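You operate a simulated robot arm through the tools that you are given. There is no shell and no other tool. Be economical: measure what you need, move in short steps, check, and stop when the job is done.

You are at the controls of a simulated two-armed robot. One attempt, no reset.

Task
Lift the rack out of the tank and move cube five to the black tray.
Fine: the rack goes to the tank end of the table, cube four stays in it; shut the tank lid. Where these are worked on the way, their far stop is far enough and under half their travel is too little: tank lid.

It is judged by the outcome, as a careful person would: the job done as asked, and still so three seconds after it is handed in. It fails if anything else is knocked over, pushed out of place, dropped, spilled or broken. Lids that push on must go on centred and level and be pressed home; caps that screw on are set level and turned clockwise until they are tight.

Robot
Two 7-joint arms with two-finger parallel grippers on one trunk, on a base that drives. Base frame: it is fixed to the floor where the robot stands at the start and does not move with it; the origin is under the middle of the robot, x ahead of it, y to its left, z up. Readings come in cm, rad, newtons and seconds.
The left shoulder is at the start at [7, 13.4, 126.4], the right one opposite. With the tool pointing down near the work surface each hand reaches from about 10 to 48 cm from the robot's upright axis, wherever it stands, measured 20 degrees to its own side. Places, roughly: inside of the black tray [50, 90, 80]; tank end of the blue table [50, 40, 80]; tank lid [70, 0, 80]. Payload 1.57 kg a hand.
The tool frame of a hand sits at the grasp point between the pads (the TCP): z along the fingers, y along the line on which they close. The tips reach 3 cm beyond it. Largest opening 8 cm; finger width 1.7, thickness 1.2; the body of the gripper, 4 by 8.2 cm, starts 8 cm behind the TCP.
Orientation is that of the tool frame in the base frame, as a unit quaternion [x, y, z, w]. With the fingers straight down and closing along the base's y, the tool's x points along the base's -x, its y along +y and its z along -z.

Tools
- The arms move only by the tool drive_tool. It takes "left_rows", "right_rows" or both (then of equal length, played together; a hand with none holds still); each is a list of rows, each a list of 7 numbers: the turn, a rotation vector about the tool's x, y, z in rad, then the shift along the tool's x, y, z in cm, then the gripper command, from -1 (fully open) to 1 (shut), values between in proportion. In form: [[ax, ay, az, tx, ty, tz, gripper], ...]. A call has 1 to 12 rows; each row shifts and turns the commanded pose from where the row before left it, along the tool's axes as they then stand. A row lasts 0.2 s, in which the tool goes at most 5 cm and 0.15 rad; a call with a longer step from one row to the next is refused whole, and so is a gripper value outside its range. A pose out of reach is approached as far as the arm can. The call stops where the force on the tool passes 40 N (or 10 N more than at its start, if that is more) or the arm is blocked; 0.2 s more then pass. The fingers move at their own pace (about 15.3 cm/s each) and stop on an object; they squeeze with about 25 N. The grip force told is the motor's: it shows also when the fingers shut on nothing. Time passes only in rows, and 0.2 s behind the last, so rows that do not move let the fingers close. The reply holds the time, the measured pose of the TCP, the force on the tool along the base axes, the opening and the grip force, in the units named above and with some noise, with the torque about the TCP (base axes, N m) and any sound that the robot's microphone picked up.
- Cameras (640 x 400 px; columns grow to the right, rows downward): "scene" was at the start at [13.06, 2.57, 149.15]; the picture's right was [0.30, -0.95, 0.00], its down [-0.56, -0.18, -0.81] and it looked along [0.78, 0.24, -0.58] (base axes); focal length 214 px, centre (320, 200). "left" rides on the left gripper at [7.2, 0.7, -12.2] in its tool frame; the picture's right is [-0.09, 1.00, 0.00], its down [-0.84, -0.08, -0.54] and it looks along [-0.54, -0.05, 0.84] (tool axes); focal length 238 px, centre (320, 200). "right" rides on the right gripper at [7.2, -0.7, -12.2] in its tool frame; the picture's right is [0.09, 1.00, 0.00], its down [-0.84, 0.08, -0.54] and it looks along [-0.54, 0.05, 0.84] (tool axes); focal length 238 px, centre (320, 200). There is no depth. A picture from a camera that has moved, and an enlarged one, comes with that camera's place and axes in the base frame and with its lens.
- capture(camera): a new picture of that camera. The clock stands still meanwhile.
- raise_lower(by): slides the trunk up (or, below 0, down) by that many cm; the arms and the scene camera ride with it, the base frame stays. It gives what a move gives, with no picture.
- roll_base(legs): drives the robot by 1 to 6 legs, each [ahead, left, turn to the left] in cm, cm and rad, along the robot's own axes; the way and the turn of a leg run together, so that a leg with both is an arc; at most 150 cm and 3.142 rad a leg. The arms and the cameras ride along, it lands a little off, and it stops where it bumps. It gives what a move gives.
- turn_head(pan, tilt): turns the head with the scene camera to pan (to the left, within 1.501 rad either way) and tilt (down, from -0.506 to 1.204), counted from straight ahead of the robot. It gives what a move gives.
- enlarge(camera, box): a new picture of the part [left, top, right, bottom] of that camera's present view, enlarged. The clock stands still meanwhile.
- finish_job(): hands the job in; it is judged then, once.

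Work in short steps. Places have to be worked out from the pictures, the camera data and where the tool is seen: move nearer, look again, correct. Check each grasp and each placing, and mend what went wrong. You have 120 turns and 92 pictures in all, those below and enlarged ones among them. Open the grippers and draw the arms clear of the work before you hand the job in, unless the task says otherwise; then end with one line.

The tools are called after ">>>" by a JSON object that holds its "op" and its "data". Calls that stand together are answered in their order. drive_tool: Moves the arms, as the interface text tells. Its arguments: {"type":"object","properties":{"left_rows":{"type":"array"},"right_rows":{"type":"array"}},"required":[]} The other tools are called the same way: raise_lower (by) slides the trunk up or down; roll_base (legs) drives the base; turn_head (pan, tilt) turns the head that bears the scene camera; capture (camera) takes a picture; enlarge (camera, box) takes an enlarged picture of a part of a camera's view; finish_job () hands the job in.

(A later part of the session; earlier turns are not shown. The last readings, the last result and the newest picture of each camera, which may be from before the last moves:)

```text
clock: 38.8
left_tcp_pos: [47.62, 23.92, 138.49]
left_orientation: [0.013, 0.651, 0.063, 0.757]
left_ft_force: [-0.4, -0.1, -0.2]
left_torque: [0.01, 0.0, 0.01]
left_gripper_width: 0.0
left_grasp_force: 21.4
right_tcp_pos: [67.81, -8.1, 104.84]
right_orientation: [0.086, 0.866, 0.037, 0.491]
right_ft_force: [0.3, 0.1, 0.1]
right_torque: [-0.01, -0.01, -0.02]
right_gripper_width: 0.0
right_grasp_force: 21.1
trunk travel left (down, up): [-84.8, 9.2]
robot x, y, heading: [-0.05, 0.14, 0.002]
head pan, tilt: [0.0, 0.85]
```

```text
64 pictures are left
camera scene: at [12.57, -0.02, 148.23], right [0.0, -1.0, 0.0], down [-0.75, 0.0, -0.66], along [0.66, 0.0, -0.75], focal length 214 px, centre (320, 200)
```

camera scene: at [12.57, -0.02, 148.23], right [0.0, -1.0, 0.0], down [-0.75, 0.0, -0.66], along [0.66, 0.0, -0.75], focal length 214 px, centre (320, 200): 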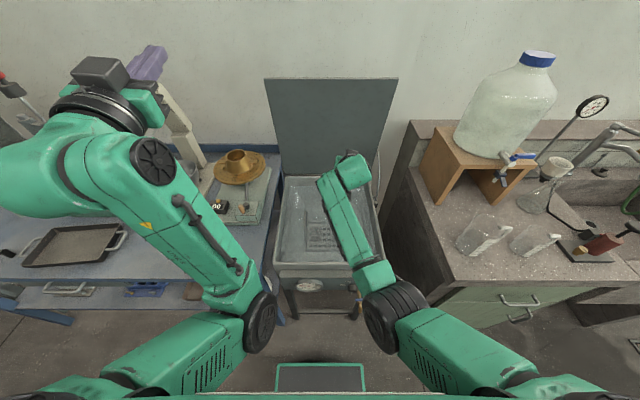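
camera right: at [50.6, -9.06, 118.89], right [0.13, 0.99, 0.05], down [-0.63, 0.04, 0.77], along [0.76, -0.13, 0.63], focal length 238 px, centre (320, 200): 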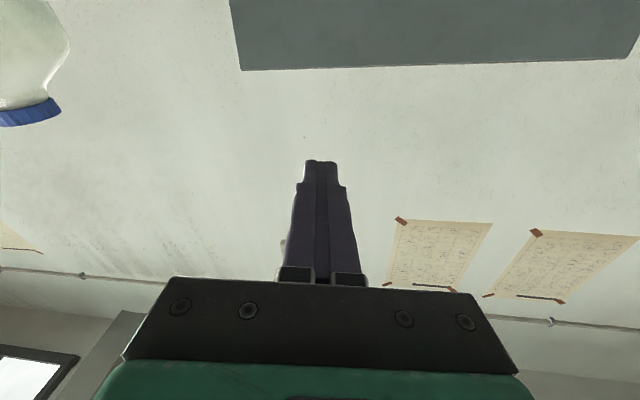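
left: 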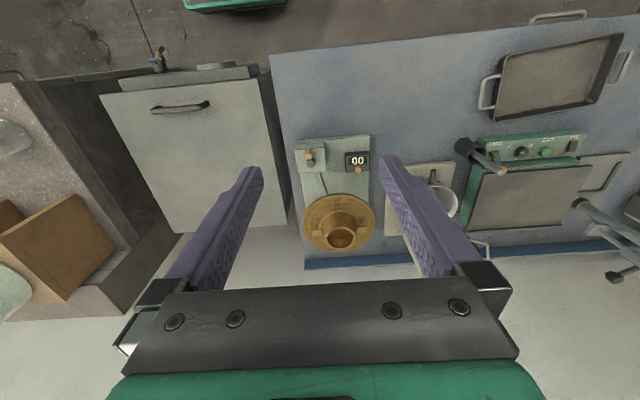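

Working. Continue pitching down while moving back toward x≈50, and open the fingers.

>>> {"op": "drive_tool", "data": {"right_rows": [[0, 0.14, 0, 1.4, 0, -2.05, -1], [0, 0.14, 0, 1.7, 0, -1.8, -1], [0, 0.14, 0, 1.95, 0, -1.6, -1], [0, 0.14, 0, 2.15, 0, -1.3, -1], [0, 0.14, 0, 2.3, 0, -1, -1], [0, 0.14, 0, 2.4, 0, -0.65, -1], [0, 0.14, 0, 2.5, 0, -0.3, -1]]}}

>>> {"op": "capture", "data": {"camera": "right"}}

```text
clock: 40.6
left_tcp_pos: [47.69, 24.09, 138.4]
left_orientation: [0.013, 0.65, 0.064, 0.757]
left_ft_force: [-0.6, 0.0, 0.3]
left_torque: [-0.01, 0.01, 0.0]
left_gripper_width: 0.0
left_grasp_force: 21.1
right_tcp_pos: [52.58, -9.01, 101.99]
right_orientation: [0.083, 0.995, 0.043, 0.029]
right_ft_force: [1.2, 0.8, -0.6]
right_torque: [0.0, -0.02, 0.0]
right_gripper_width: 8.03
right_grasp_force: 0.0
right hand out of reach, approached as far as the arm can: row 7
trunk travel left (down, up): [-84.8, 9.2]
robot x, y, heading: [-0.0, -0.39, 0.001]
head pan, tilt: [0.0, 0.85]
stopped in row 7 (right hand): the arm was blocked; the commanded pose is now the measured one
```

```text
63 pictures are left
camera right: at [44.61, -9.49, 113.74], right [0.07, 0.99, 0.09], down [0.8, -0.11, 0.59], along [0.59, 0.03, -0.8], focal length 238 px, centre (320, 200)
```

right: 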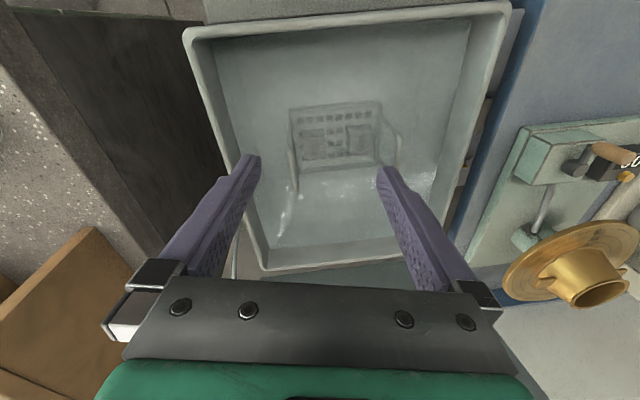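

Zoom on the rack from this camera.

>>> {"op": "enlarge", "data": {"camera": "right", "box": [270, 80, 430, 220]}}

>>> {"op": "enlarge", "data": {"camera": "scene", "box": [275, 170, 375, 270]}}

```text
2.86 times, centred on (350, 150) of right
camera zoom: at [44.61, -9.49, 113.74], right [0.07, 0.99, 0.09], down [0.8, -0.11, 0.59], along [0.59, 0.03, -0.8], focal length 681 px, centre (234, 343)
```

zoom: 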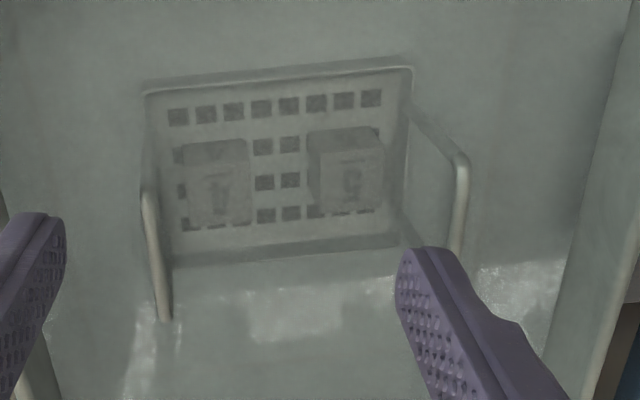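

```text
4.00 times, centred on (325, 220) of scene
camera zoom: at [12.56, -0.01, 148.24], right [0.0, -1.0, 0.0], down [-0.75, 0.0, -0.66], along [0.66, 0.0, -0.75], focal length 858 px, centre (300, 120)
```

zoom: 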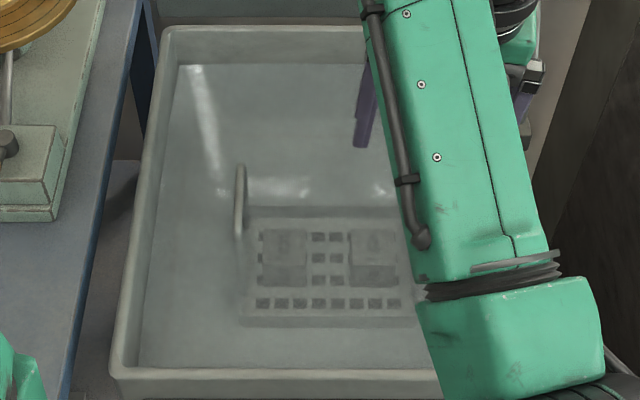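

Two loop handles: bars along x at y≈+6 and y≈−12.3, x≈59–68, z≈77.5, about 18 cm apart: a two-handed lift. First return the left hand to fingers-down: extend it outward and pitch down.

>>> {"op": "drive_tool", "data": {"left_rows": [[0, 0, 0, 0, 0, 4, 1], [0, 0, 0, 2, 0, 4, 1], [0, 0.14, 0, 3, 0, 1, 1], [0, 0.14, 0, 3, 0, 0, 1], [0, 0.14, 0, 3, 0, 0, 1], [0, 0.14, 0, 3, 0, 0, 1], [0, 0.14, 0, 2, 0, 0, 1], [0, 0.14, 0, 2, 0, 0, 1], [0, 0.14, 0, 2, 0, 0, 1], [0, 0.14, 0, 2, 0, 0, 1], [0, 0.14, 0, 2, 0, 0, 1], [0, 0.14, 0, 2, 0, 0, 1]]}}

>>> {"op": "capture", "data": {"camera": "scene"}}

```text
clock: 43.2
left_tcp_pos: [51.71, 28.06, 115.63]
left_orientation: [-0.03, 0.986, 0.056, 0.158]
left_ft_force: [0.1, -0.3, -1.1]
left_torque: [0.04, -0.01, 0.0]
left_gripper_width: 0.02
left_grasp_force: 21.3
left hand out of reach, approached as far as the arm can: row 11, 12
right_tcp_pos: [52.73, -8.83, 102.04]
right_orientation: [0.082, 0.995, 0.043, 0.028]
right_ft_force: [0.2, 2.0, -0.7]
right_torque: [0.01, -0.01, 0.0]
right_gripper_width: 8.02
right_grasp_force: 0.2
trunk travel left (down, up): [-84.8, 9.2]
robot x, y, heading: [0.32, 0.03, -0.003]
head pan, tilt: [0.0, 0.85]
```

```text
60 pictures are left
camera scene: at [12.72, 0.12, 148.22], right [0.0, -1.0, 0.0], down [-0.75, 0.0, -0.66], along [0.66, 0.0, -0.75], focal length 214 px, centre (320, 200)
```

scene: 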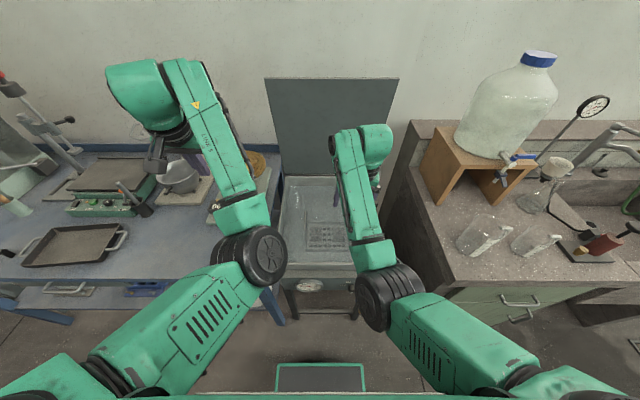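

Both arms are now in good configurations. Bring both in 7 cm, correct the orientation to straight down, and move the left toward y≈8.

>>> {"op": "drive_tool", "data": {"left_rows": [[0.019, 0.053, 0.01, 1.4, -3, 0, 0], [0.019, 0.053, 0.01, 1.4, -3, 0, 0], [0.019, 0.053, 0.01, 1.4, -3, 0, 0], [0.019, 0.053, 0.01, 1.4, -3, 0, 0], [0.019, 0.053, 0.01, 1.4, -3, 0, 0], [0.019, 0.053, 0.01, 0, -3, 0, 0]], "right_rows": [[0.014, 0.009, -0.027, 1.4, -1, 0, 0], [0.014, 0.009, -0.027, 1.4, -1, 0, 0], [0.014, 0.009, -0.027, 1.4, -1, 0, 0], [0.014, 0.009, -0.027, 1.4, -1, 0, 0], [0.014, 0.009, -0.027, 1.4, -1, 0, 0], [0.014, 0.009, -0.027, 0, 0, 0, 0]]}}

```text
clock: 44.8
left_tcp_pos: [55.58, 13.94, 107.4]
left_orientation: [-0.002, 1.0, -0.001, 0.001]
left_ft_force: [-0.2, -0.5, -0.2]
left_torque: [0.01, -0.03, 0.0]
left_gripper_width: 4.0
left_grasp_force: 0.0
left hand out of reach, approached as far as the arm can: row 1, 2, 3, 4, 5, 6
right_tcp_pos: [48.99, -18.61, 98.44]
right_orientation: [0.032, 0.998, -0.046, 0.016]
right_ft_force: [-0.7, 0.6, -0.5]
right_torque: [-0.04, 0.0, 0.01]
right_gripper_width: 3.98
right_grasp_force: 0.0
right hand out of reach, approached as far as the arm can: row 1, 2, 3, 4, 5
trunk travel left (down, up): [-84.8, 9.2]
robot x, y, heading: [0.4, -0.04, 0.002]
head pan, tilt: [0.0, 0.85]
stopped in row 6 (right hand): the arm was blocked; the commanded pose is now the measured one
```

Left is at straight-down at radius 55; this elbow-low configuration prefers larger radius. Move right outward likewise and correct its tilt.

>>> {"op": "drive_tool", "data": {"right_rows": [[-0.02, 0.008, -0.016, -2, 1.2, 0, 0], [-0.024, 0.008, -0.016, -2, 1.2, 0, 0], [-0.024, 0.008, -0.016, -2, 1.2, 0, 0], [-0.024, 0.008, -0.016, 0, 0, 0, 0]]}}

>>> {"op": "capture", "data": {"camera": "scene"}}

```text
clock: 45.8
left_tcp_pos: [55.6, 13.89, 107.36]
left_orientation: [-0.002, 1.0, 0.0, 0.001]
left_ft_force: [-0.1, -0.6, -0.8]
left_torque: [-0.03, -0.01, -0.02]
left_gripper_width: 4.03
left_grasp_force: 0.1
right_tcp_pos: [55.21, -15.03, 98.19]
right_orientation: [-0.002, 1.0, 0.003, -0.001]
right_ft_force: [0.7, -0.8, 0.0]
right_torque: [0.02, -0.01, -0.02]
right_gripper_width: 4.02
right_grasp_force: 0.0
trunk travel left (down, up): [-84.8, 9.2]
robot x, y, heading: [0.03, 0.11, 0.002]
head pan, tilt: [0.0, 0.85]
```

```text
59 pictures are left
camera scene: at [12.54, -0.04, 148.24], right [0.0, -1.0, 0.0], down [-0.75, 0.0, -0.66], along [0.66, 0.0, -0.75], focal length 214 px, centre (320, 200)
```

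scene: 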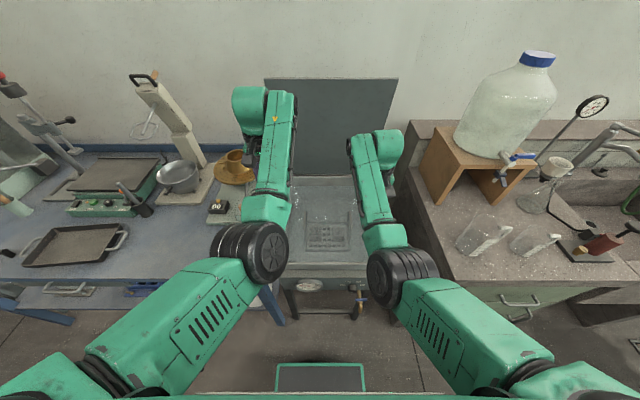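

Both hands straight down. Drive to put x≈63.5 and y centred, then bring both above their bars at equal height.

>>> {"op": "roll_base", "data": {"legs": [[8, -3, 0]]}}

>>> {"op": "drive_tool", "data": {"left_rows": [[0, 0, 0, 0, -1.6, 3, 0], [0, 0, 0, 0, -1.6, 3, 0], [0, 0, 0, 0, -1.7, 4, 0]], "right_rows": [[0, 0, 0, 0, 1.9, 0, 0], [0, 0, 0, 0, 1.9, 0, 0], [0, 0, 0, 0, 1.9, 0.8, 0]]}}

>>> {"op": "capture", "data": {"camera": "left"}}

>>> {"op": "capture", "data": {"camera": "right"}}

```text
clock: 46.9
left_tcp_pos: [63.32, 11.0, 107.52]
left_orientation: [-0.001, 1.0, 0.0, 0.003]
left_ft_force: [-0.5, -0.5, -0.9]
left_torque: [-0.05, 0.01, 0.01]
left_gripper_width: 4.0
left_grasp_force: 0.0
right_tcp_pos: [62.99, -17.89, 98.62]
right_orientation: [-0.002, 1.0, 0.002, 0.0]
right_ft_force: [-0.9, -0.3, 0.2]
right_torque: [0.0, -0.06, 0.01]
right_gripper_width: 4.01
right_grasp_force: 0.1
trunk travel left (down, up): [-84.8, 9.2]
robot x, y, heading: [7.97, -3.3, 0.004]
head pan, tilt: [0.0, 0.85]
```

```text
clock: 47.7
left_tcp_pos: [63.93, 6.62, 97.48]
left_orientation: [-0.005, 1.0, 0.003, 0.004]
left_ft_force: [0.2, -0.1, 0.1]
left_torque: [-0.01, -0.03, 0.04]
left_gripper_width: 3.99
left_grasp_force: 0.1
right_tcp_pos: [63.37, -12.14, 97.43]
right_orientation: [-0.002, 1.0, 0.001, -0.003]
right_ft_force: [-0.3, 0.3, -0.3]
right_torque: [-0.03, 0.0, -0.03]
right_gripper_width: 4.0
right_grasp_force: 0.1
trunk travel left (down, up): [-84.8, 9.2]
robot x, y, heading: [8.19, -3.09, 0.007]
head pan, tilt: [0.0, 0.85]
```

```text
58 pictures are left
camera left: at [56.6, 7.2, 109.62], right [0.08, 1.0, 0.01], down [0.83, -0.07, 0.55], along [0.55, -0.04, -0.84], focal length 238 px, centre (320, 200)
```

left: 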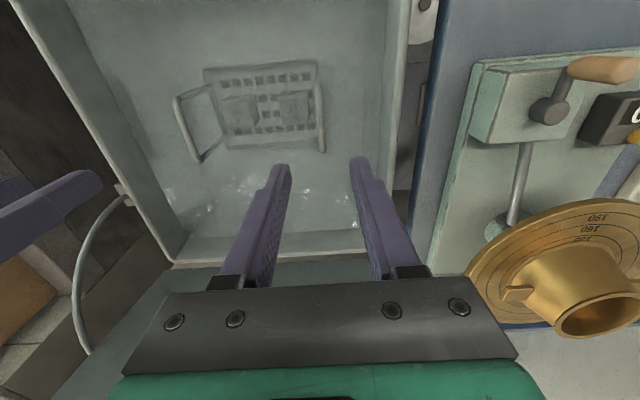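

```text
57 pictures are left
camera right: at [56.23, -12.91, 109.74], right [-0.1, 1.0, 0.0], down [0.84, 0.08, 0.54], along [0.54, 0.05, -0.84], focal length 238 px, centre (320, 200)
```

right: 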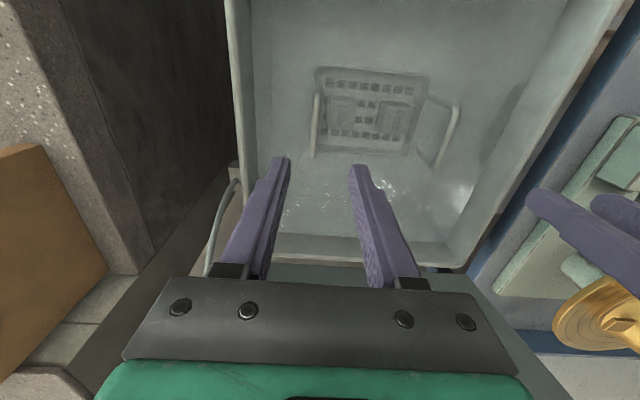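

Refined: bars at y≈6.6 and −12.9, x 61.5–70, z≈75. Shift base 2 cm ahead, then lower both hands to z≈86 and recheck.

>>> {"op": "roll_base", "data": {"legs": [[2, 0, 0]]}}

>>> {"op": "drive_tool", "data": {"left_rows": [[0, 0, 0, 0, 0, 3, 0], [0, 0, 0, 0, 0, 3, 0], [0, 0, 0, 0, 0, 3, 0], [0, 0, 0, 0, 0, 2.5, 0]], "right_rows": [[0, 0, 0, 0, -0.2, 3, 0], [0, 0, 0, 0, -0.2, 3, 0], [0, 0, 0, 0, -0.2, 3, 0], [0, 0, 0, 0, -0.2, 2.5, 0]]}}

>>> {"op": "capture", "data": {"camera": "left"}}

>>> {"op": "capture", "data": {"camera": "right"}}

```text
clock: 48.5
left_tcp_pos: [65.2, 6.68, 97.81]
left_orientation: [-0.005, 1.0, 0.005, 0.005]
left_ft_force: [-0.1, -0.3, -0.4]
left_torque: [0.01, -0.04, 0.01]
left_gripper_width: 4.0
left_grasp_force: 0.2
right_tcp_pos: [64.76, -12.18, 97.84]
right_orientation: [-0.002, 1.0, 0.001, 0.001]
right_ft_force: [-0.3, 0.2, -0.2]
right_torque: [0.02, -0.04, 0.01]
right_gripper_width: 3.97
right_grasp_force: 0.1
trunk travel left (down, up): [-84.8, 9.2]
robot x, y, heading: [10.04, -3.26, 0.004]
head pan, tilt: [0.0, 0.85]
```

```text
clock: 49.5
left_tcp_pos: [65.64, 6.69, 85.74]
left_orientation: [-0.006, 1.0, 0.004, 0.002]
left_ft_force: [0.7, -0.3, -1.0]
left_torque: [-0.03, 0.03, -0.02]
left_gripper_width: 4.0
left_grasp_force: 0.1
right_tcp_pos: [65.29, -12.81, 85.91]
right_orientation: [-0.002, 1.0, 0.002, -0.001]
right_ft_force: [0.2, 0.1, 0.0]
right_torque: [0.01, 0.0, 0.02]
right_gripper_width: 4.0
right_grasp_force: 0.0
trunk travel left (down, up): [-84.8, 9.2]
robot x, y, heading: [10.13, -2.78, 0.0]
head pan, tilt: [0.0, 0.85]
```

```text
56 pictures are left
camera left: at [58.43, 7.29, 97.85], right [0.08, 1.0, 0.01], down [0.84, -0.07, 0.54], along [0.54, -0.04, -0.84], focal length 238 px, centre (320, 200)
```

left: 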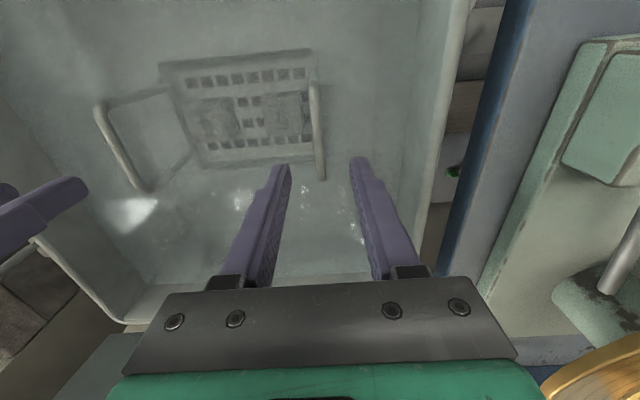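

```text
55 pictures are left
camera right: at [58.14, -13.67, 98.17], right [-0.1, 1.0, 0.0], down [0.84, 0.08, 0.54], along [0.54, 0.05, -0.84], focal length 238 px, centre (320, 200)
```

right: 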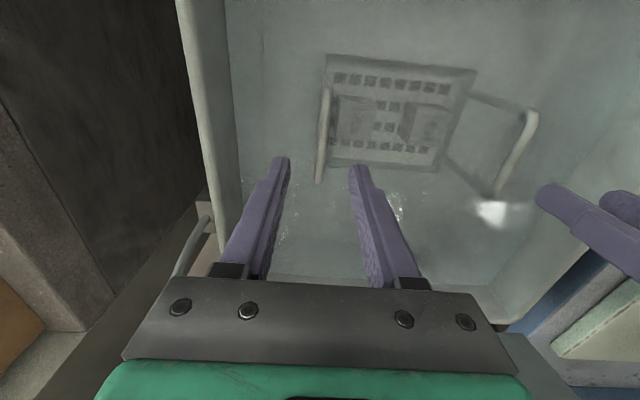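

Bars confirmed at y≈6.5/−12.7, z≈75.6, mid x≈66. Descend 10.4 cm with both hands.

>>> {"op": "drive_tool", "data": {"left_rows": [[0, 0, 0, -0.1, -0.1, 3, 0], [0, 0, 0, -0.1, 0, 3, 0], [0, 0, 0, 0, 0, 2.5, 0], [0, 0, 0, 0, 0, 1.9, 0]], "right_rows": [[0, 0, 0, -0.2, 0.1, 3, 0], [0, 0, 0, -0.2, 0, 3, 0], [0, 0, 0, -0.1, 0, 2.5, 0], [0, 0, 0, 0, 0, 1.9, 0]]}}

>>> {"op": "capture", "data": {"camera": "left"}}

>>> {"op": "capture", "data": {"camera": "right"}}

```text
clock: 50.5
left_tcp_pos: [65.68, 6.72, 84.8]
left_orientation: [-0.005, 1.0, 0.005, 0.002]
left_ft_force: [0.2, -0.1, -0.3]
left_torque: [-0.03, 0.02, 0.05]
left_gripper_width: 3.98
left_grasp_force: 0.1
left hand out of reach, approached as far as the arm can: row 1, 2, 3, 4
right_tcp_pos: [65.04, -12.76, 83.01]
right_orientation: [-0.004, 1.0, 0.004, 0.003]
right_ft_force: [0.2, -0.3, -0.2]
right_torque: [0.03, 0.0, 0.02]
right_gripper_width: 4.0
right_grasp_force: 0.0
right hand out of reach, approached as far as the arm can: row 1, 2, 3, 4
trunk travel left (down, up): [-84.8, 9.2]
robot x, y, heading: [10.19, -2.66, 0.003]
head pan, tilt: [0.0, 0.85]
```

```text
54 pictures are left
camera left: at [58.39, 7.27, 96.93], right [0.08, 1.0, 0.01], down [0.84, -0.07, 0.55], along [0.54, -0.04, -0.84], focal length 238 px, centre (320, 200)
```

left: 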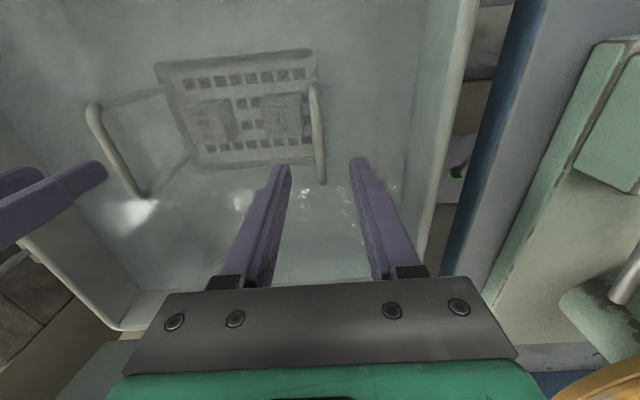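

```text
53 pictures are left
camera right: at [57.72, -13.67, 95.25], right [-0.1, 0.99, 0.01], down [0.83, 0.08, 0.55], along [0.54, 0.06, -0.84], focal length 238 px, centre (320, 200)
```

right: 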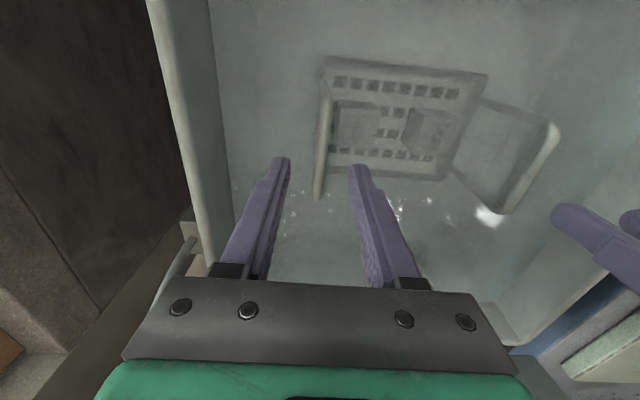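

Arms are at their lower limit; equalize heights and use the trunk. First check elbow clearance to the rim with the scene view.

>>> {"op": "drive_tool", "data": {"left_rows": [[0, 0, 0, 0, 0, -0.2, 0]], "right_rows": [[0, 0, 0, -0.4, 0, -2.0, 0]]}}

>>> {"op": "capture", "data": {"camera": "scene"}}

```text
clock: 50.9
left_tcp_pos: [65.56, 6.78, 85.05]
left_orientation: [-0.006, 1.0, 0.005, 0.003]
left_ft_force: [0.1, -0.3, 0.5]
left_torque: [0.01, 0.05, 0.03]
left_gripper_width: 3.99
left_grasp_force: 0.0
right_tcp_pos: [65.21, -12.75, 85.1]
right_orientation: [-0.002, 1.0, 0.001, -0.002]
right_ft_force: [-0.6, -0.5, 1.0]
right_torque: [0.02, 0.02, -0.04]
right_gripper_width: 3.98
right_grasp_force: 0.0
trunk travel left (down, up): [-84.8, 9.2]
robot x, y, heading: [9.89, -2.31, 0.004]
head pan, tilt: [0.0, 0.85]
```

```text
52 pictures are left
camera scene: at [22.49, -2.9, 148.24], right [0.0, -1.0, 0.0], down [-0.75, 0.0, -0.66], along [0.66, 0.0, -0.75], focal length 214 px, centre (320, 200)
```

scene: 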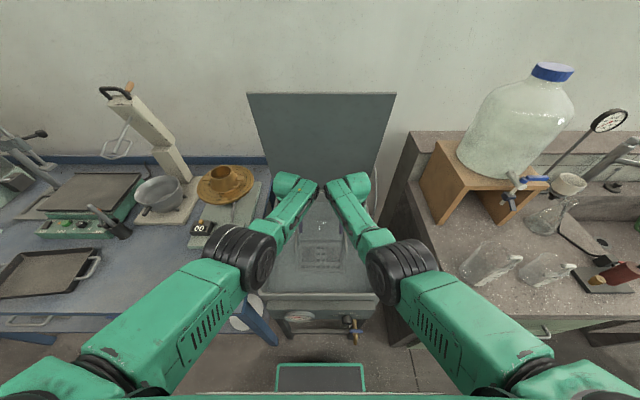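

Elbows are ~20 cm above the rim. Lower the trunk 9.5 cm to bring TCPs to the bars.

>>> {"op": "raise_lower", "data": {"by": -9.4}}

>>> {"op": "capture", "data": {"camera": "left"}}

>>> {"op": "capture", "data": {"camera": "right"}}

```text
clock: 52.2
left_tcp_pos: [65.63, 6.76, 75.76]
left_orientation: [-0.007, 1.0, 0.004, 0.003]
left_ft_force: [0.0, 0.4, 0.3]
left_torque: [-0.01, 0.0, 0.03]
left_gripper_width: 3.99
left_grasp_force: 0.1
right_tcp_pos: [65.36, -12.85, 75.76]
right_orientation: [-0.001, 1.0, 0.001, 0.0]
right_ft_force: [-0.6, 0.1, -0.4]
right_torque: [0.0, 0.0, -0.01]
right_gripper_width: 3.99
right_grasp_force: 0.1
trunk travel left (down, up): [-75.4, 18.6]
robot x, y, heading: [9.56, -2.75, 0.005]
head pan, tilt: [0.0, 0.85]
```

```text
51 pictures are left
camera left: at [58.35, 7.31, 87.79], right [0.08, 1.0, 0.01], down [0.83, -0.07, 0.55], along [0.54, -0.04, -0.84], focal length 238 px, centre (320, 200)
```

left: 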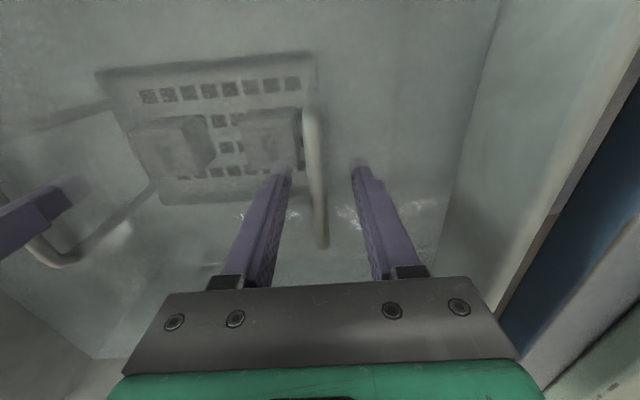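

```text
50 pictures are left
camera right: at [58.09, -13.52, 87.97], right [-0.1, 1.0, 0.0], down [0.84, 0.08, 0.54], along [0.54, 0.05, -0.84], focal length 238 px, centre (320, 200)
```

right: 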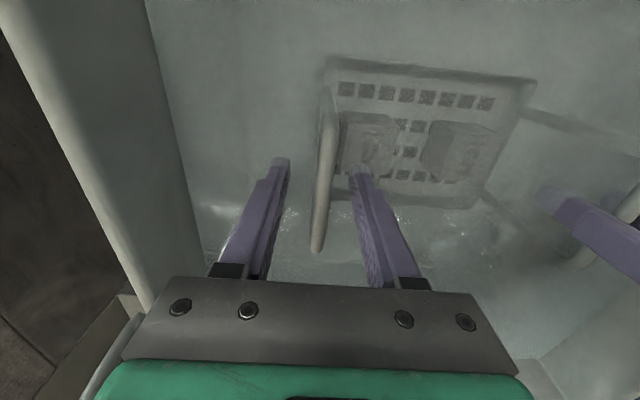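

Bars lie between both finger pairs. Close both grippers.

>>> {"op": "drive_tool", "data": {"left_rows": [[0, 0, 0, 0, -0.2, 0, 0.5], [0, 0, 0, 0, 0, 0, 1], [0, 0, 0, 0, 0, 0, 1], [0, 0, 0, 0, 0, 0, 1]], "right_rows": [[0, 0, 0, 0, 0.1, 0, 0.5], [0, 0, 0, 0, 0, 0, 1], [0, 0, 0, 0, 0, 0, 1], [0, 0, 0, 0, 0, 0, 1]]}}

```text
clock: 53.2
left_tcp_pos: [65.65, 6.59, 75.65]
left_orientation: [-0.006, 1.0, 0.004, 0.002]
left_ft_force: [-1.4, 1.9, 3.8]
left_torque: [0.0, 0.36, -0.25]
left_gripper_width: 0.96
left_grasp_force: 24.7
right_tcp_pos: [65.3, -12.63, 75.73]
right_orientation: [-0.002, 1.0, 0.001, 0.0]
right_ft_force: [2.3, 0.9, 0.5]
right_torque: [0.03, 0.08, -0.04]
right_gripper_width: 0.93
right_grasp_force: 24.5
trunk travel left (down, up): [-75.4, 18.6]
robot x, y, heading: [9.94, -3.12, -0.003]
head pan, tilt: [0.0, 0.85]
```

Both bars gripped (0.95 cm). Lift 4 cm with both arms together and check forces.

>>> {"op": "drive_tool", "data": {"left_rows": [[0, 0, 0, 0, 0, -1, 1], [0, 0, 0, 0, 0, -1.5, 1], [0, 0, 0, 0, 0, -1.5, 1]], "right_rows": [[0, 0, 0, 0, 0, -1, 1], [0, 0, 0, 0, 0, -1.5, 1], [0, 0, 0, 0, 0, -1.5, 1]]}}

>>> {"op": "capture", "data": {"camera": "left"}}

```text
clock: 54.0
left_tcp_pos: [65.81, 6.6, 79.69]
left_orientation: [-0.006, 1.0, 0.005, 0.001]
left_ft_force: [-3.1, 3.3, -4.8]
left_torque: [-0.01, 0.03, -0.3]
left_gripper_width: 0.96
left_grasp_force: 24.7
right_tcp_pos: [65.34, -12.51, 79.7]
right_orientation: [-0.002, 1.0, 0.002, -0.003]
right_ft_force: [0.7, -2.3, -4.9]
right_torque: [0.02, 0.07, -0.15]
right_gripper_width: 0.94
right_grasp_force: 24.8
trunk travel left (down, up): [-75.4, 18.6]
robot x, y, heading: [10.04, -2.9, 0.008]
head pan, tilt: [0.0, 0.85]
```

```text
49 pictures are left
camera left: at [58.51, 7.09, 91.75], right [0.08, 1.0, 0.01], down [0.84, -0.07, 0.54], along [0.54, -0.04, -0.84], focal length 238 px, centre (320, 200)
```

left: 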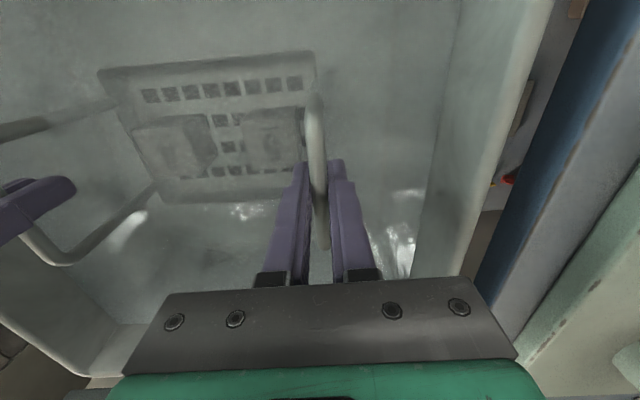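

Rack is rising level, ~5 N per hand. Raise with the trunk 16 cm more.

>>> {"op": "raise_lower", "data": {"by": 16}}

>>> {"op": "capture", "data": {"camera": "scene"}}

>>> {"op": "capture", "data": {"camera": "left"}}

```text
clock: 55.8
left_tcp_pos: [65.75, 6.58, 95.45]
left_orientation: [-0.006, 1.0, 0.004, 0.002]
left_ft_force: [-1.7, -0.7, -5.7]
left_torque: [-0.01, 0.11, -0.3]
left_gripper_width: 0.96
left_grasp_force: 24.8
right_tcp_pos: [65.34, -12.64, 95.64]
right_orientation: [-0.001, 1.0, 0.002, -0.002]
right_ft_force: [2.4, -0.5, -5.0]
right_torque: [0.0, -0.06, -0.12]
right_gripper_width: 0.96
right_grasp_force: 24.8
trunk travel left (down, up): [-91.4, 2.6]
robot x, y, heading: [10.21, -3.16, -0.001]
head pan, tilt: [0.0, 0.85]
```

```text
48 pictures are left
camera scene: at [22.8, -2.93, 154.81], right [0.0, -1.0, 0.0], down [-0.75, 0.0, -0.66], along [0.66, 0.0, -0.75], focal length 214 px, centre (320, 200)
```

scene: 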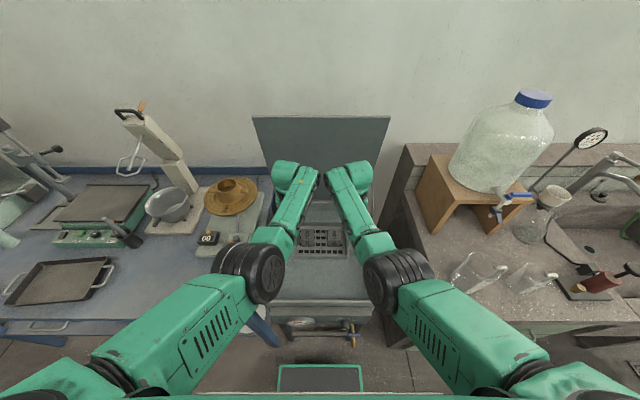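

```text
47 pictures are left
camera left: at [58.58, 7.11, 107.73], right [0.08, 1.0, 0.01], down [0.84, -0.07, 0.54], along [0.54, -0.04, -0.84], focal length 238 px, centre (320, 200)
```

left: 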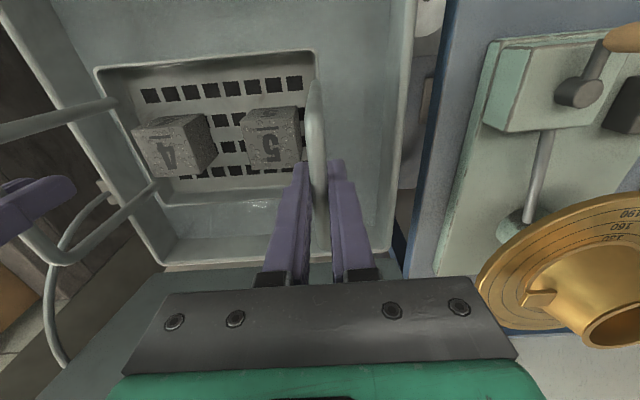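

Cubes 4 (right) and 5 (left) visible. The tray bottom is only near rim height, so raise another ~7 cm with the arms.

>>> {"op": "drive_tool", "data": {"left_rows": [[0, 0, 0, 0, 0, -1.5, 1], [0, 0, 0, 0, 0, -2, 1], [0, 0, 0, 0, 0, -2, 1], [0, 0, 0, 0, 0, -1.5, 1]], "right_rows": [[0, 0, 0, 0, 0, -1.5, 1], [0, 0, 0, 0, 0, -2, 1], [0, 0, 0, 0, 0, -2, 1], [0, 0, 0, 0, 0, -1.5, 1]]}}

>>> {"op": "capture", "data": {"camera": "scene"}}

```text
clock: 56.8
left_tcp_pos: [65.66, 6.75, 102.34]
left_orientation: [-0.008, 1.0, 0.005, 0.002]
left_ft_force: [-2.8, -26.7, -4.4]
left_torque: [0.08, -0.37, -0.2]
left_gripper_width: 0.94
left_grasp_force: 24.5
right_tcp_pos: [65.33, -12.4, 102.71]
right_orientation: [-0.004, 1.0, 0.005, -0.003]
right_ft_force: [3.0, 26.5, -5.0]
right_torque: [0.03, 0.36, -0.07]
right_gripper_width: 0.92
right_grasp_force: 25.7
trunk travel left (down, up): [-91.4, 2.6]
robot x, y, heading: [10.22, -2.91, 0.001]
head pan, tilt: [0.0, 0.85]
```

```text
46 pictures are left
camera scene: at [22.75, -2.93, 154.82], right [0.0, -1.0, 0.0], down [-0.75, 0.0, -0.66], along [0.66, 0.0, -0.75], focal length 214 px, centre (320, 200)
```

scene: 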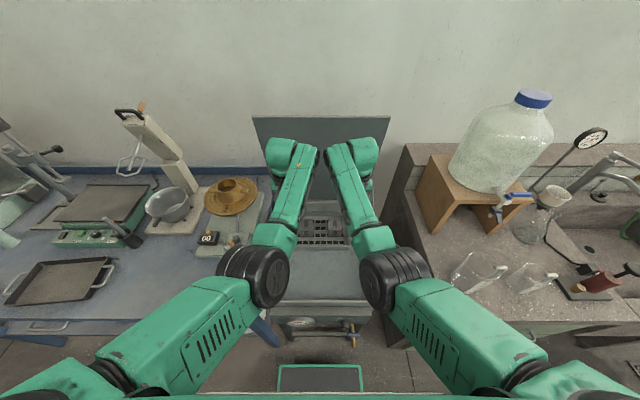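

Clear. Relieve the small lateral strain, then drive back 17.5 cm and left 41 cm to carry the rack over the tank end of the table.

>>> {"op": "drive_tool", "data": {"left_rows": [[0, 0, 0, 0, -0.15, 0, 1], [0, 0, 0, 0, 0, 0, 1]], "right_rows": [[0, 0, 0, 0, 0.15, 0, 1], [0, 0, 0, 0, 0, 0, 1]]}}

>>> {"op": "raise_lower", "data": {"by": 2.5}}

>>> {"op": "roll_base", "data": {"legs": [[-17.5, 0, 0]]}}

>>> {"op": "capture", "data": {"camera": "scene"}}

```text
clock: 57.4
left_tcp_pos: [65.72, 6.62, 102.56]
left_orientation: [-0.009, 1.0, 0.006, 0.002]
left_ft_force: [-2.6, -18.7, -4.7]
left_torque: [0.07, 0.23, -0.31]
left_gripper_width: 0.96
left_grasp_force: 24.8
right_tcp_pos: [65.4, -12.5, 102.58]
right_orientation: [-0.001, 1.0, 0.002, -0.002]
right_ft_force: [2.4, 19.7, -5.1]
right_torque: [0.02, -0.19, -0.04]
right_gripper_width: 0.96
right_grasp_force: 25.3
trunk travel left (down, up): [-91.4, 2.6]
robot x, y, heading: [9.95, -2.9, 0.004]
head pan, tilt: [0.0, 0.85]
```

```text
clock: 58.1
left_tcp_pos: [65.72, 6.7, 105.03]
left_orientation: [-0.008, 1.0, 0.006, 0.002]
left_ft_force: [-1.7, -17.4, -5.2]
left_torque: [-0.01, 0.43, -0.3]
left_gripper_width: 0.97
left_grasp_force: 25.0
right_tcp_pos: [65.44, -12.61, 105.19]
right_orientation: [-0.002, 1.0, 0.002, -0.002]
right_ft_force: [3.2, 16.7, -4.8]
right_torque: [0.03, -0.36, -0.06]
right_gripper_width: 0.94
right_grasp_force: 24.9
trunk travel left (down, up): [-93.9, 0.1]
robot x, y, heading: [9.99, -2.88, 0.008]
head pan, tilt: [0.0, 0.85]
```

```text
clock: 59.6
left_tcp_pos: [49.15, 6.43, 104.81]
left_orientation: [-0.008, 1.0, 0.006, 0.0]
left_ft_force: [-0.3, -17.8, -4.1]
left_torque: [-0.01, -0.34, -0.25]
left_gripper_width: 0.95
left_grasp_force: 25.1
right_tcp_pos: [48.69, -12.6, 105.0]
right_orientation: [-0.002, 1.0, 0.003, -0.004]
right_ft_force: [2.0, 17.2, -4.9]
right_torque: [0.0, 0.44, -0.01]
right_gripper_width: 0.96
right_grasp_force: 24.8
trunk travel left (down, up): [-93.9, 0.1]
robot x, y, heading: [-6.81, -3.11, 0.002]
head pan, tilt: [0.0, 0.85]
```

```text
45 pictures are left
camera scene: at [6.28, -3.01, 157.26], right [0.0, -1.0, 0.0], down [-0.75, 0.0, -0.66], along [0.66, 0.0, -0.75], focal length 214 px, centre (320, 200)
```

scene: 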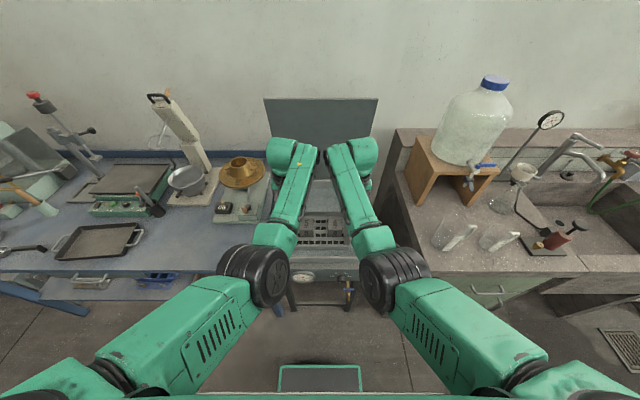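

Still firm. Strafe left 41 cm.

>>> {"op": "roll_base", "data": {"legs": [[0, 41, 0]]}}

>>> {"op": "capture", "data": {"camera": "scene"}}

>>> {"op": "capture", "data": {"camera": "right"}}

```text
clock: 62.1
left_tcp_pos: [48.86, 47.21, 105.06]
left_orientation: [-0.006, 1.0, 0.006, 0.002]
left_ft_force: [-2.9, -18.3, -4.4]
left_torque: [0.0, 0.05, -0.29]
left_gripper_width: 0.96
left_grasp_force: 24.6
right_tcp_pos: [48.34, 27.85, 105.06]
right_orientation: [0.001, 1.0, 0.004, -0.002]
right_ft_force: [2.1, 17.9, -5.1]
right_torque: [-0.02, -0.01, -0.04]
right_gripper_width: 0.96
right_grasp_force: 25.3
trunk travel left (down, up): [-93.9, 0.1]
robot x, y, heading: [-6.66, 38.23, -0.002]
head pan, tilt: [0.0, 0.85]
```

```text
44 pictures are left
camera scene: at [5.75, 37.72, 157.31], right [0.0, -1.0, 0.0], down [-0.75, 0.0, -0.66], along [0.66, 0.0, -0.75], focal length 214 px, centre (320, 200)
```

scene: 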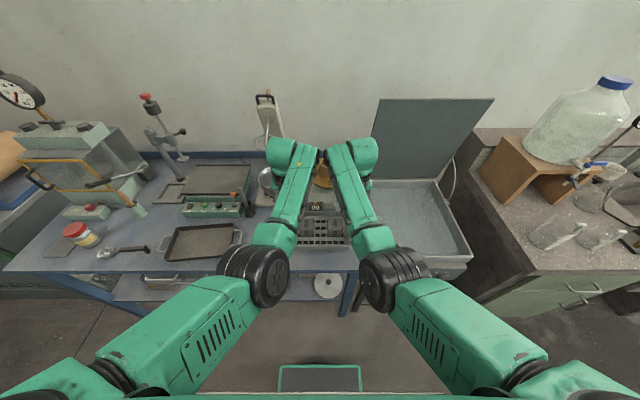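

```text
43 pictures are left
camera right: at [41.18, 27.2, 117.31], right [-0.09, 1.0, 0.01], down [0.84, 0.07, 0.54], along [0.54, 0.06, -0.84], focal length 238 px, centre (320, 200)
```

right: 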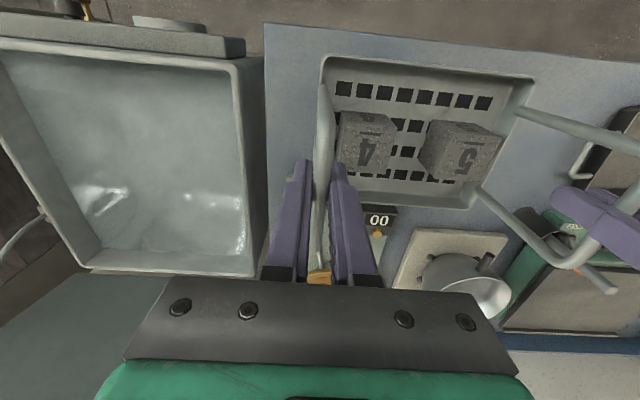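

Rack hangs over free table space. Ease it back 1 cm, and lower 8 cm by trunk.

>>> {"op": "drive_tool", "data": {"left_rows": [[0, 0, 0, 0.5, -0.05, 0, 1], [0, 0, 0, 0.5, 0, 0, 1]], "right_rows": [[0, 0, 0, 0.5, 0.05, 0, 1], [0, 0, 0, 0.5, 0, 0, 1]]}}

>>> {"op": "raise_lower", "data": {"by": -8}}

>>> {"op": "capture", "data": {"camera": "right"}}

```text
clock: 62.7
left_tcp_pos: [48.47, 48.22, 105.61]
left_orientation: [-0.014, 1.0, 0.003, 0.007]
left_ft_force: [-4.9, -16.8, -5.0]
left_torque: [0.0, -0.12, -0.4]
left_gripper_width: 1.05
left_grasp_force: 25.3
right_tcp_pos: [47.25, 29.05, 105.18]
right_orientation: [-0.004, 1.0, 0.013, 0.0]
right_ft_force: [4.7, 17.6, -4.2]
right_torque: [0.01, 0.18, -0.39]
right_gripper_width: 1.02
right_grasp_force: 24.8
trunk travel left (down, up): [-93.9, 0.1]
robot x, y, heading: [-6.98, 38.22, -0.002]
head pan, tilt: [0.0, 0.85]
stopped in row 2 (left hand): the force on the tool passed its limit at 43 N (the readings are from after the stop); the commanded pose is now the measured one
```

```text
clock: 63.9
left_tcp_pos: [48.6, 48.16, 97.62]
left_orientation: [-0.014, 1.0, 0.0, 0.008]
left_ft_force: [-6.2, -28.3, -5.4]
left_torque: [0.04, 0.5, -0.46]
left_gripper_width: 1.04
left_grasp_force: 24.9
right_tcp_pos: [47.35, 28.85, 97.11]
right_orientation: [-0.004, 1.0, 0.012, 0.0]
right_ft_force: [5.7, 29.5, -4.1]
right_torque: [-0.03, -0.44, -0.45]
right_gripper_width: 1.01
right_grasp_force: 25.1
trunk travel left (down, up): [-85.9, 8.1]
robot x, y, heading: [-6.93, 38.19, 0.0]
head pan, tilt: [0.0, 0.85]
```

```text
42 pictures are left
camera right: at [40.18, 27.93, 109.37], right [-0.1, 0.99, 0.02], down [0.84, 0.07, 0.54], along [0.54, 0.08, -0.84], focal length 238 px, centre (320, 200)
```

right: 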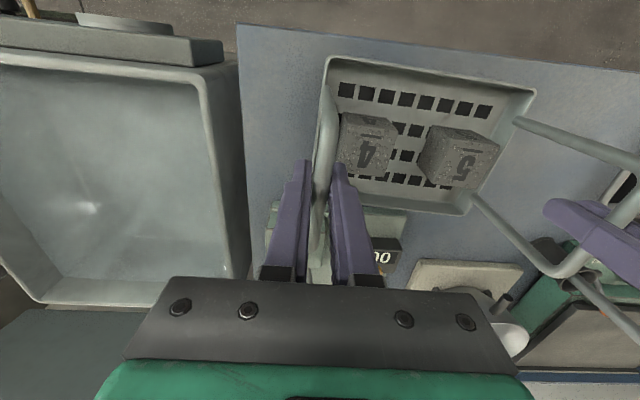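

A little yaw and lateral strain built up but the rack is intact and clear of the scale. Relieve strain and lower with small steps, watching for contact.

>>> {"op": "drive_tool", "data": {"left_rows": [[0, 0, 0, 0, -0.2, 0, 1], [0, 0, 0, 0, 0, 0.6, 1], [0, 0, 0, 0, 0, 0.6, 1]], "right_rows": [[0, 0, 0, 0, 0.2, 0, 1], [0, 0, 0, 0, 0, 0.6, 1], [0, 0, 0, 0, 0, 0.6, 1]]}}

```text
clock: 64.7
left_tcp_pos: [48.55, 48.0, 96.46]
left_orientation: [-0.014, 1.0, 0.005, 0.009]
left_ft_force: [-4.3, 1.6, -4.6]
left_torque: [-0.07, -0.18, -0.4]
left_gripper_width: 1.07
left_grasp_force: 25.4
right_tcp_pos: [47.36, 28.82, 95.8]
right_orientation: [-0.001, 1.0, 0.008, -0.002]
right_ft_force: [3.6, -1.8, -4.7]
right_torque: [-0.05, 0.24, -0.37]
right_gripper_width: 0.99
right_grasp_force: 25.0
trunk travel left (down, up): [-85.9, 8.1]
robot x, y, heading: [-7.27, 38.11, -0.003]
head pan, tilt: [0.0, 0.85]
```

Strain is gone. Continue lowering 2 cm more in small steps (left slightly more to level).

>>> {"op": "drive_tool", "data": {"left_rows": [[0, 0, 0, 0, 0, 0.6, 1], [0, 0, 0, 0, 0, 0.6, 1], [0, 0, 0, 0, 0, 0.6, 1], [0, 0, 0, 0, 0, 0.6, 1]], "right_rows": [[0, 0, 0, 0, 0, 0.45, 1], [0, 0, 0, 0, 0, 0.45, 1], [0, 0, 0, 0, 0, 0.45, 1], [0, 0, 0, 0, 0, 0.5, 1]]}}

>>> {"op": "enlarge", "data": {"camera": "scene", "box": [260, 170, 380, 290]}}

```text
clock: 65.7
left_tcp_pos: [48.45, 47.89, 94.62]
left_orientation: [-0.012, 1.0, 0.006, 0.016]
left_ft_force: [4.6, 27.0, 23.1]
left_torque: [-0.04, 0.3, -0.43]
left_gripper_width: 1.06
left_grasp_force: 24.7
right_tcp_pos: [47.24, 28.69, 94.54]
right_orientation: [-0.002, 1.0, 0.007, 0.006]
right_ft_force: [9.9, -26.6, 13.7]
right_torque: [0.0, -0.07, -0.42]
right_gripper_width: 1.03
right_grasp_force: 24.9
trunk travel left (down, up): [-85.9, 8.1]
robot x, y, heading: [-7.58, 38.06, -0.003]
head pan, tilt: [0.0, 0.85]
```

```text
3.33 times, centred on (320, 230) of scene
camera zoom: at [5.14, 37.92, 149.46], right [0.0, -1.0, 0.0], down [-0.75, 0.0, -0.66], along [0.66, 0.0, -0.75], focal length 715 px, centre (320, 100)
```

zoom: 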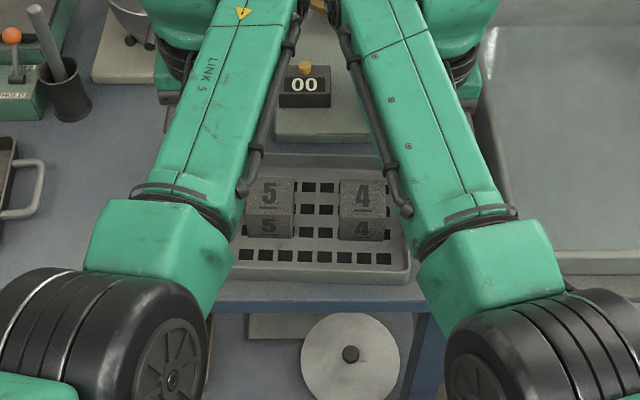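

Both hands register contact; rack is level on the table in front of the scale. Relieve pressing and open the grippers.

>>> {"op": "drive_tool", "data": {"left_rows": [[0, 0, 0, 0, 0.1, -0.2, 1], [0, 0, 0, 0, 0, 0, 0.5], [0, 0, 0, 0, 0, 0, 0], [0, 0, 0, 0, 0, 0, 0]], "right_rows": [[0, 0, 0, 0, -0.1, -0.2, 1], [0, 0, 0, 0, 0, 0, 0.5], [0, 0, 0, 0, 0, 0, 0], [0, 0, 0, 0, 0, 0, 0]]}}

>>> {"op": "capture", "data": {"camera": "left"}}

>>> {"op": "capture", "data": {"camera": "right"}}

```text
clock: 66.7
left_tcp_pos: [48.3, 47.84, 94.17]
left_orientation: [-0.013, 1.0, 0.002, 0.008]
left_ft_force: [0.4, -0.8, 0.7]
left_torque: [0.0, -0.02, -0.01]
left_gripper_width: 4.01
left_grasp_force: 0.0
right_tcp_pos: [47.27, 28.92, 94.33]
right_orientation: [-0.003, 1.0, 0.011, -0.001]
right_ft_force: [0.2, 0.3, -1.1]
right_torque: [0.01, -0.01, 0.01]
right_gripper_width: 4.01
right_grasp_force: 0.1
trunk travel left (down, up): [-85.9, 8.1]
robot x, y, heading: [-6.6, 37.89, -0.004]
head pan, tilt: [0.0, 0.85]
```

```text
40 pictures are left
camera left: at [40.93, 48.32, 106.26], right [0.07, 1.0, 0.01], down [0.83, -0.06, 0.56], along [0.55, -0.03, -0.83], focal length 238 px, centre (320, 200)
```

left: 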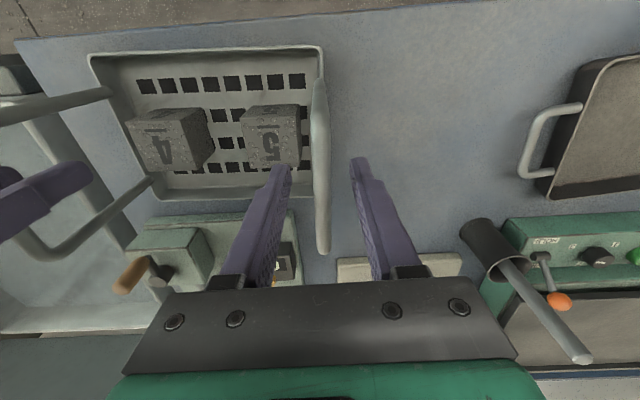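

```text
39 pictures are left
camera right: at [40.03, 27.97, 106.53], right [-0.1, 0.99, 0.02], down [0.84, 0.07, 0.54], along [0.54, 0.07, -0.84], focal length 238 px, centre (320, 200)
```

right: 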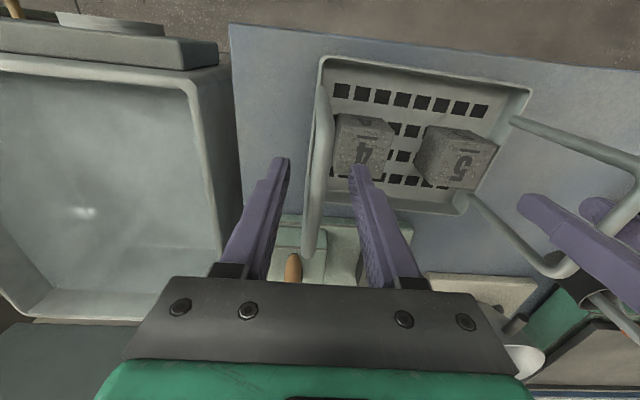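

Rack rests cleanly on the table. Raise the trunk 8 cm to clear the bars, then look.

>>> {"op": "raise_lower", "data": {"by": 8}}

>>> {"op": "enlarge", "data": {"camera": "left", "box": [160, 30, 360, 230]}}

```text
clock: 67.9
left_tcp_pos: [48.32, 47.72, 102.32]
left_orientation: [-0.012, 1.0, 0.002, 0.009]
left_ft_force: [-0.4, -0.3, -0.6]
left_torque: [-0.03, -0.03, -0.03]
left_gripper_width: 4.03
left_grasp_force: 0.0
right_tcp_pos: [47.27, 28.96, 102.5]
right_orientation: [-0.004, 1.0, 0.009, 0.0]
right_ft_force: [0.5, 0.4, 0.0]
right_torque: [0.0, -0.03, -0.03]
right_gripper_width: 4.01
right_grasp_force: 0.1
trunk travel left (down, up): [-93.9, 0.1]
robot x, y, heading: [-6.98, 38.32, -0.002]
head pan, tilt: [0.0, 0.85]
```

```text
2.00 times, centred on (260, 130) of left
camera zoom: at [40.95, 48.35, 114.29], right [0.07, 1.0, 0.01], down [0.83, -0.06, 0.56], along [0.56, -0.03, -0.83], focal length 477 px, centre (440, 340)
```

zoom: 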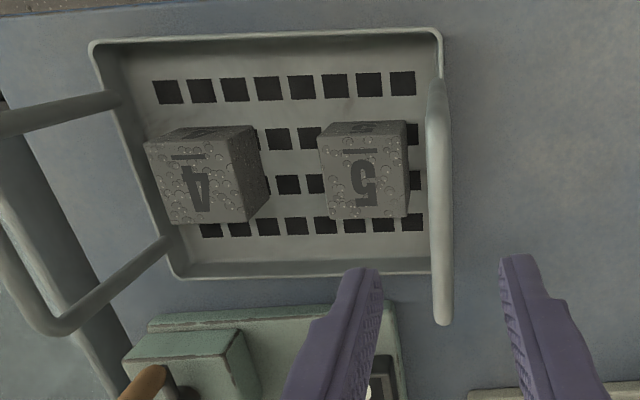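

Cube 5: about 4.9 cm, centre ≈(48.35, 43.75), top z≈86. Bars are close, so I'll grip it along x: move the right hand away, and turn the left tool −90° above the cube.

>>> {"op": "drive_tool", "data": {"left_rows": [[0, 0, 0, 0, 0, -1, -1], [0, 0, -0.13, 0, 0, -1, -1], [0, 0, -0.131, 0, 0, 0, -1], [0, 0, -0.131, 0, 0, 0, -1], [0, 0, -0.131, 0, 0, 0, -1], [0, 0, -0.131, 0, 0, 0, -1], [0, 0, -0.131, 0, 0, 0, -1], [0, 0, -0.131, 0, 0, 0, -1], [0, 0, -0.131, 0, 0, 0, -1], [0, 0, -0.131, 0, 0, 0, -1], [0, 0, -0.131, 0, 0, 0, -1], [0, 0, -0.131, 0, 0, 0, -1]], "right_rows": [[0, 0, 0, 0, -2, -1, -1], [0, 0, 0, 0, -3, -1, -1], [0, 0, 0, 0, -3, 0, -1], [0, 0, 0, 0, -3, 0, -1], [0, 0, 0, 0, -2, 0, -1], [0, 0, 0, 0, -2, 0, -1], [0, 0, 0, 0, 0, 0, -1], [0, 0, 0, 0, 0, 0, -1], [0, 0, 0, 0, 0, 0, -1], [0, 0, 0, 0, 0, 0, -1], [0, 0, 0, 0, 0, 0, -1], [0, 0, 0, 0, 0, 0, -1]]}}

>>> {"op": "capture", "data": {"camera": "scene"}}

```text
clock: 70.5
left_tcp_pos: [48.6, 49.0, 104.09]
left_orientation: [-0.675, 0.737, 0.0, 0.013]
left_ft_force: [-0.7, -0.2, 1.3]
left_torque: [0.02, 0.01, -0.01]
left_gripper_width: 8.03
left_grasp_force: 0.1
right_tcp_pos: [47.24, 13.9, 103.95]
right_orientation: [-0.003, 1.0, 0.009, 0.0]
right_ft_force: [0.4, -0.7, 0.0]
right_torque: [-0.02, -0.01, -0.01]
right_gripper_width: 8.01
right_grasp_force: 0.1
trunk travel left (down, up): [-93.9, 0.1]
robot x, y, heading: [-7.24, 38.18, 0.002]
head pan, tilt: [0.0, 0.85]
```

```text
37 pictures are left
camera scene: at [5.52, 37.95, 157.34], right [0.0, -1.0, 0.0], down [-0.75, 0.0, -0.66], along [0.66, 0.0, -0.75], focal length 214 px, centre (320, 200)
```

scene: 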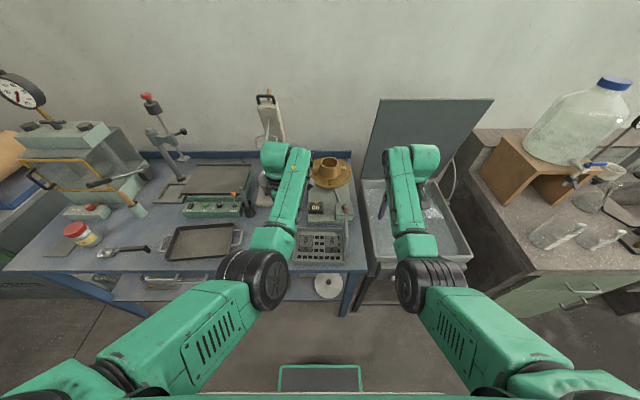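

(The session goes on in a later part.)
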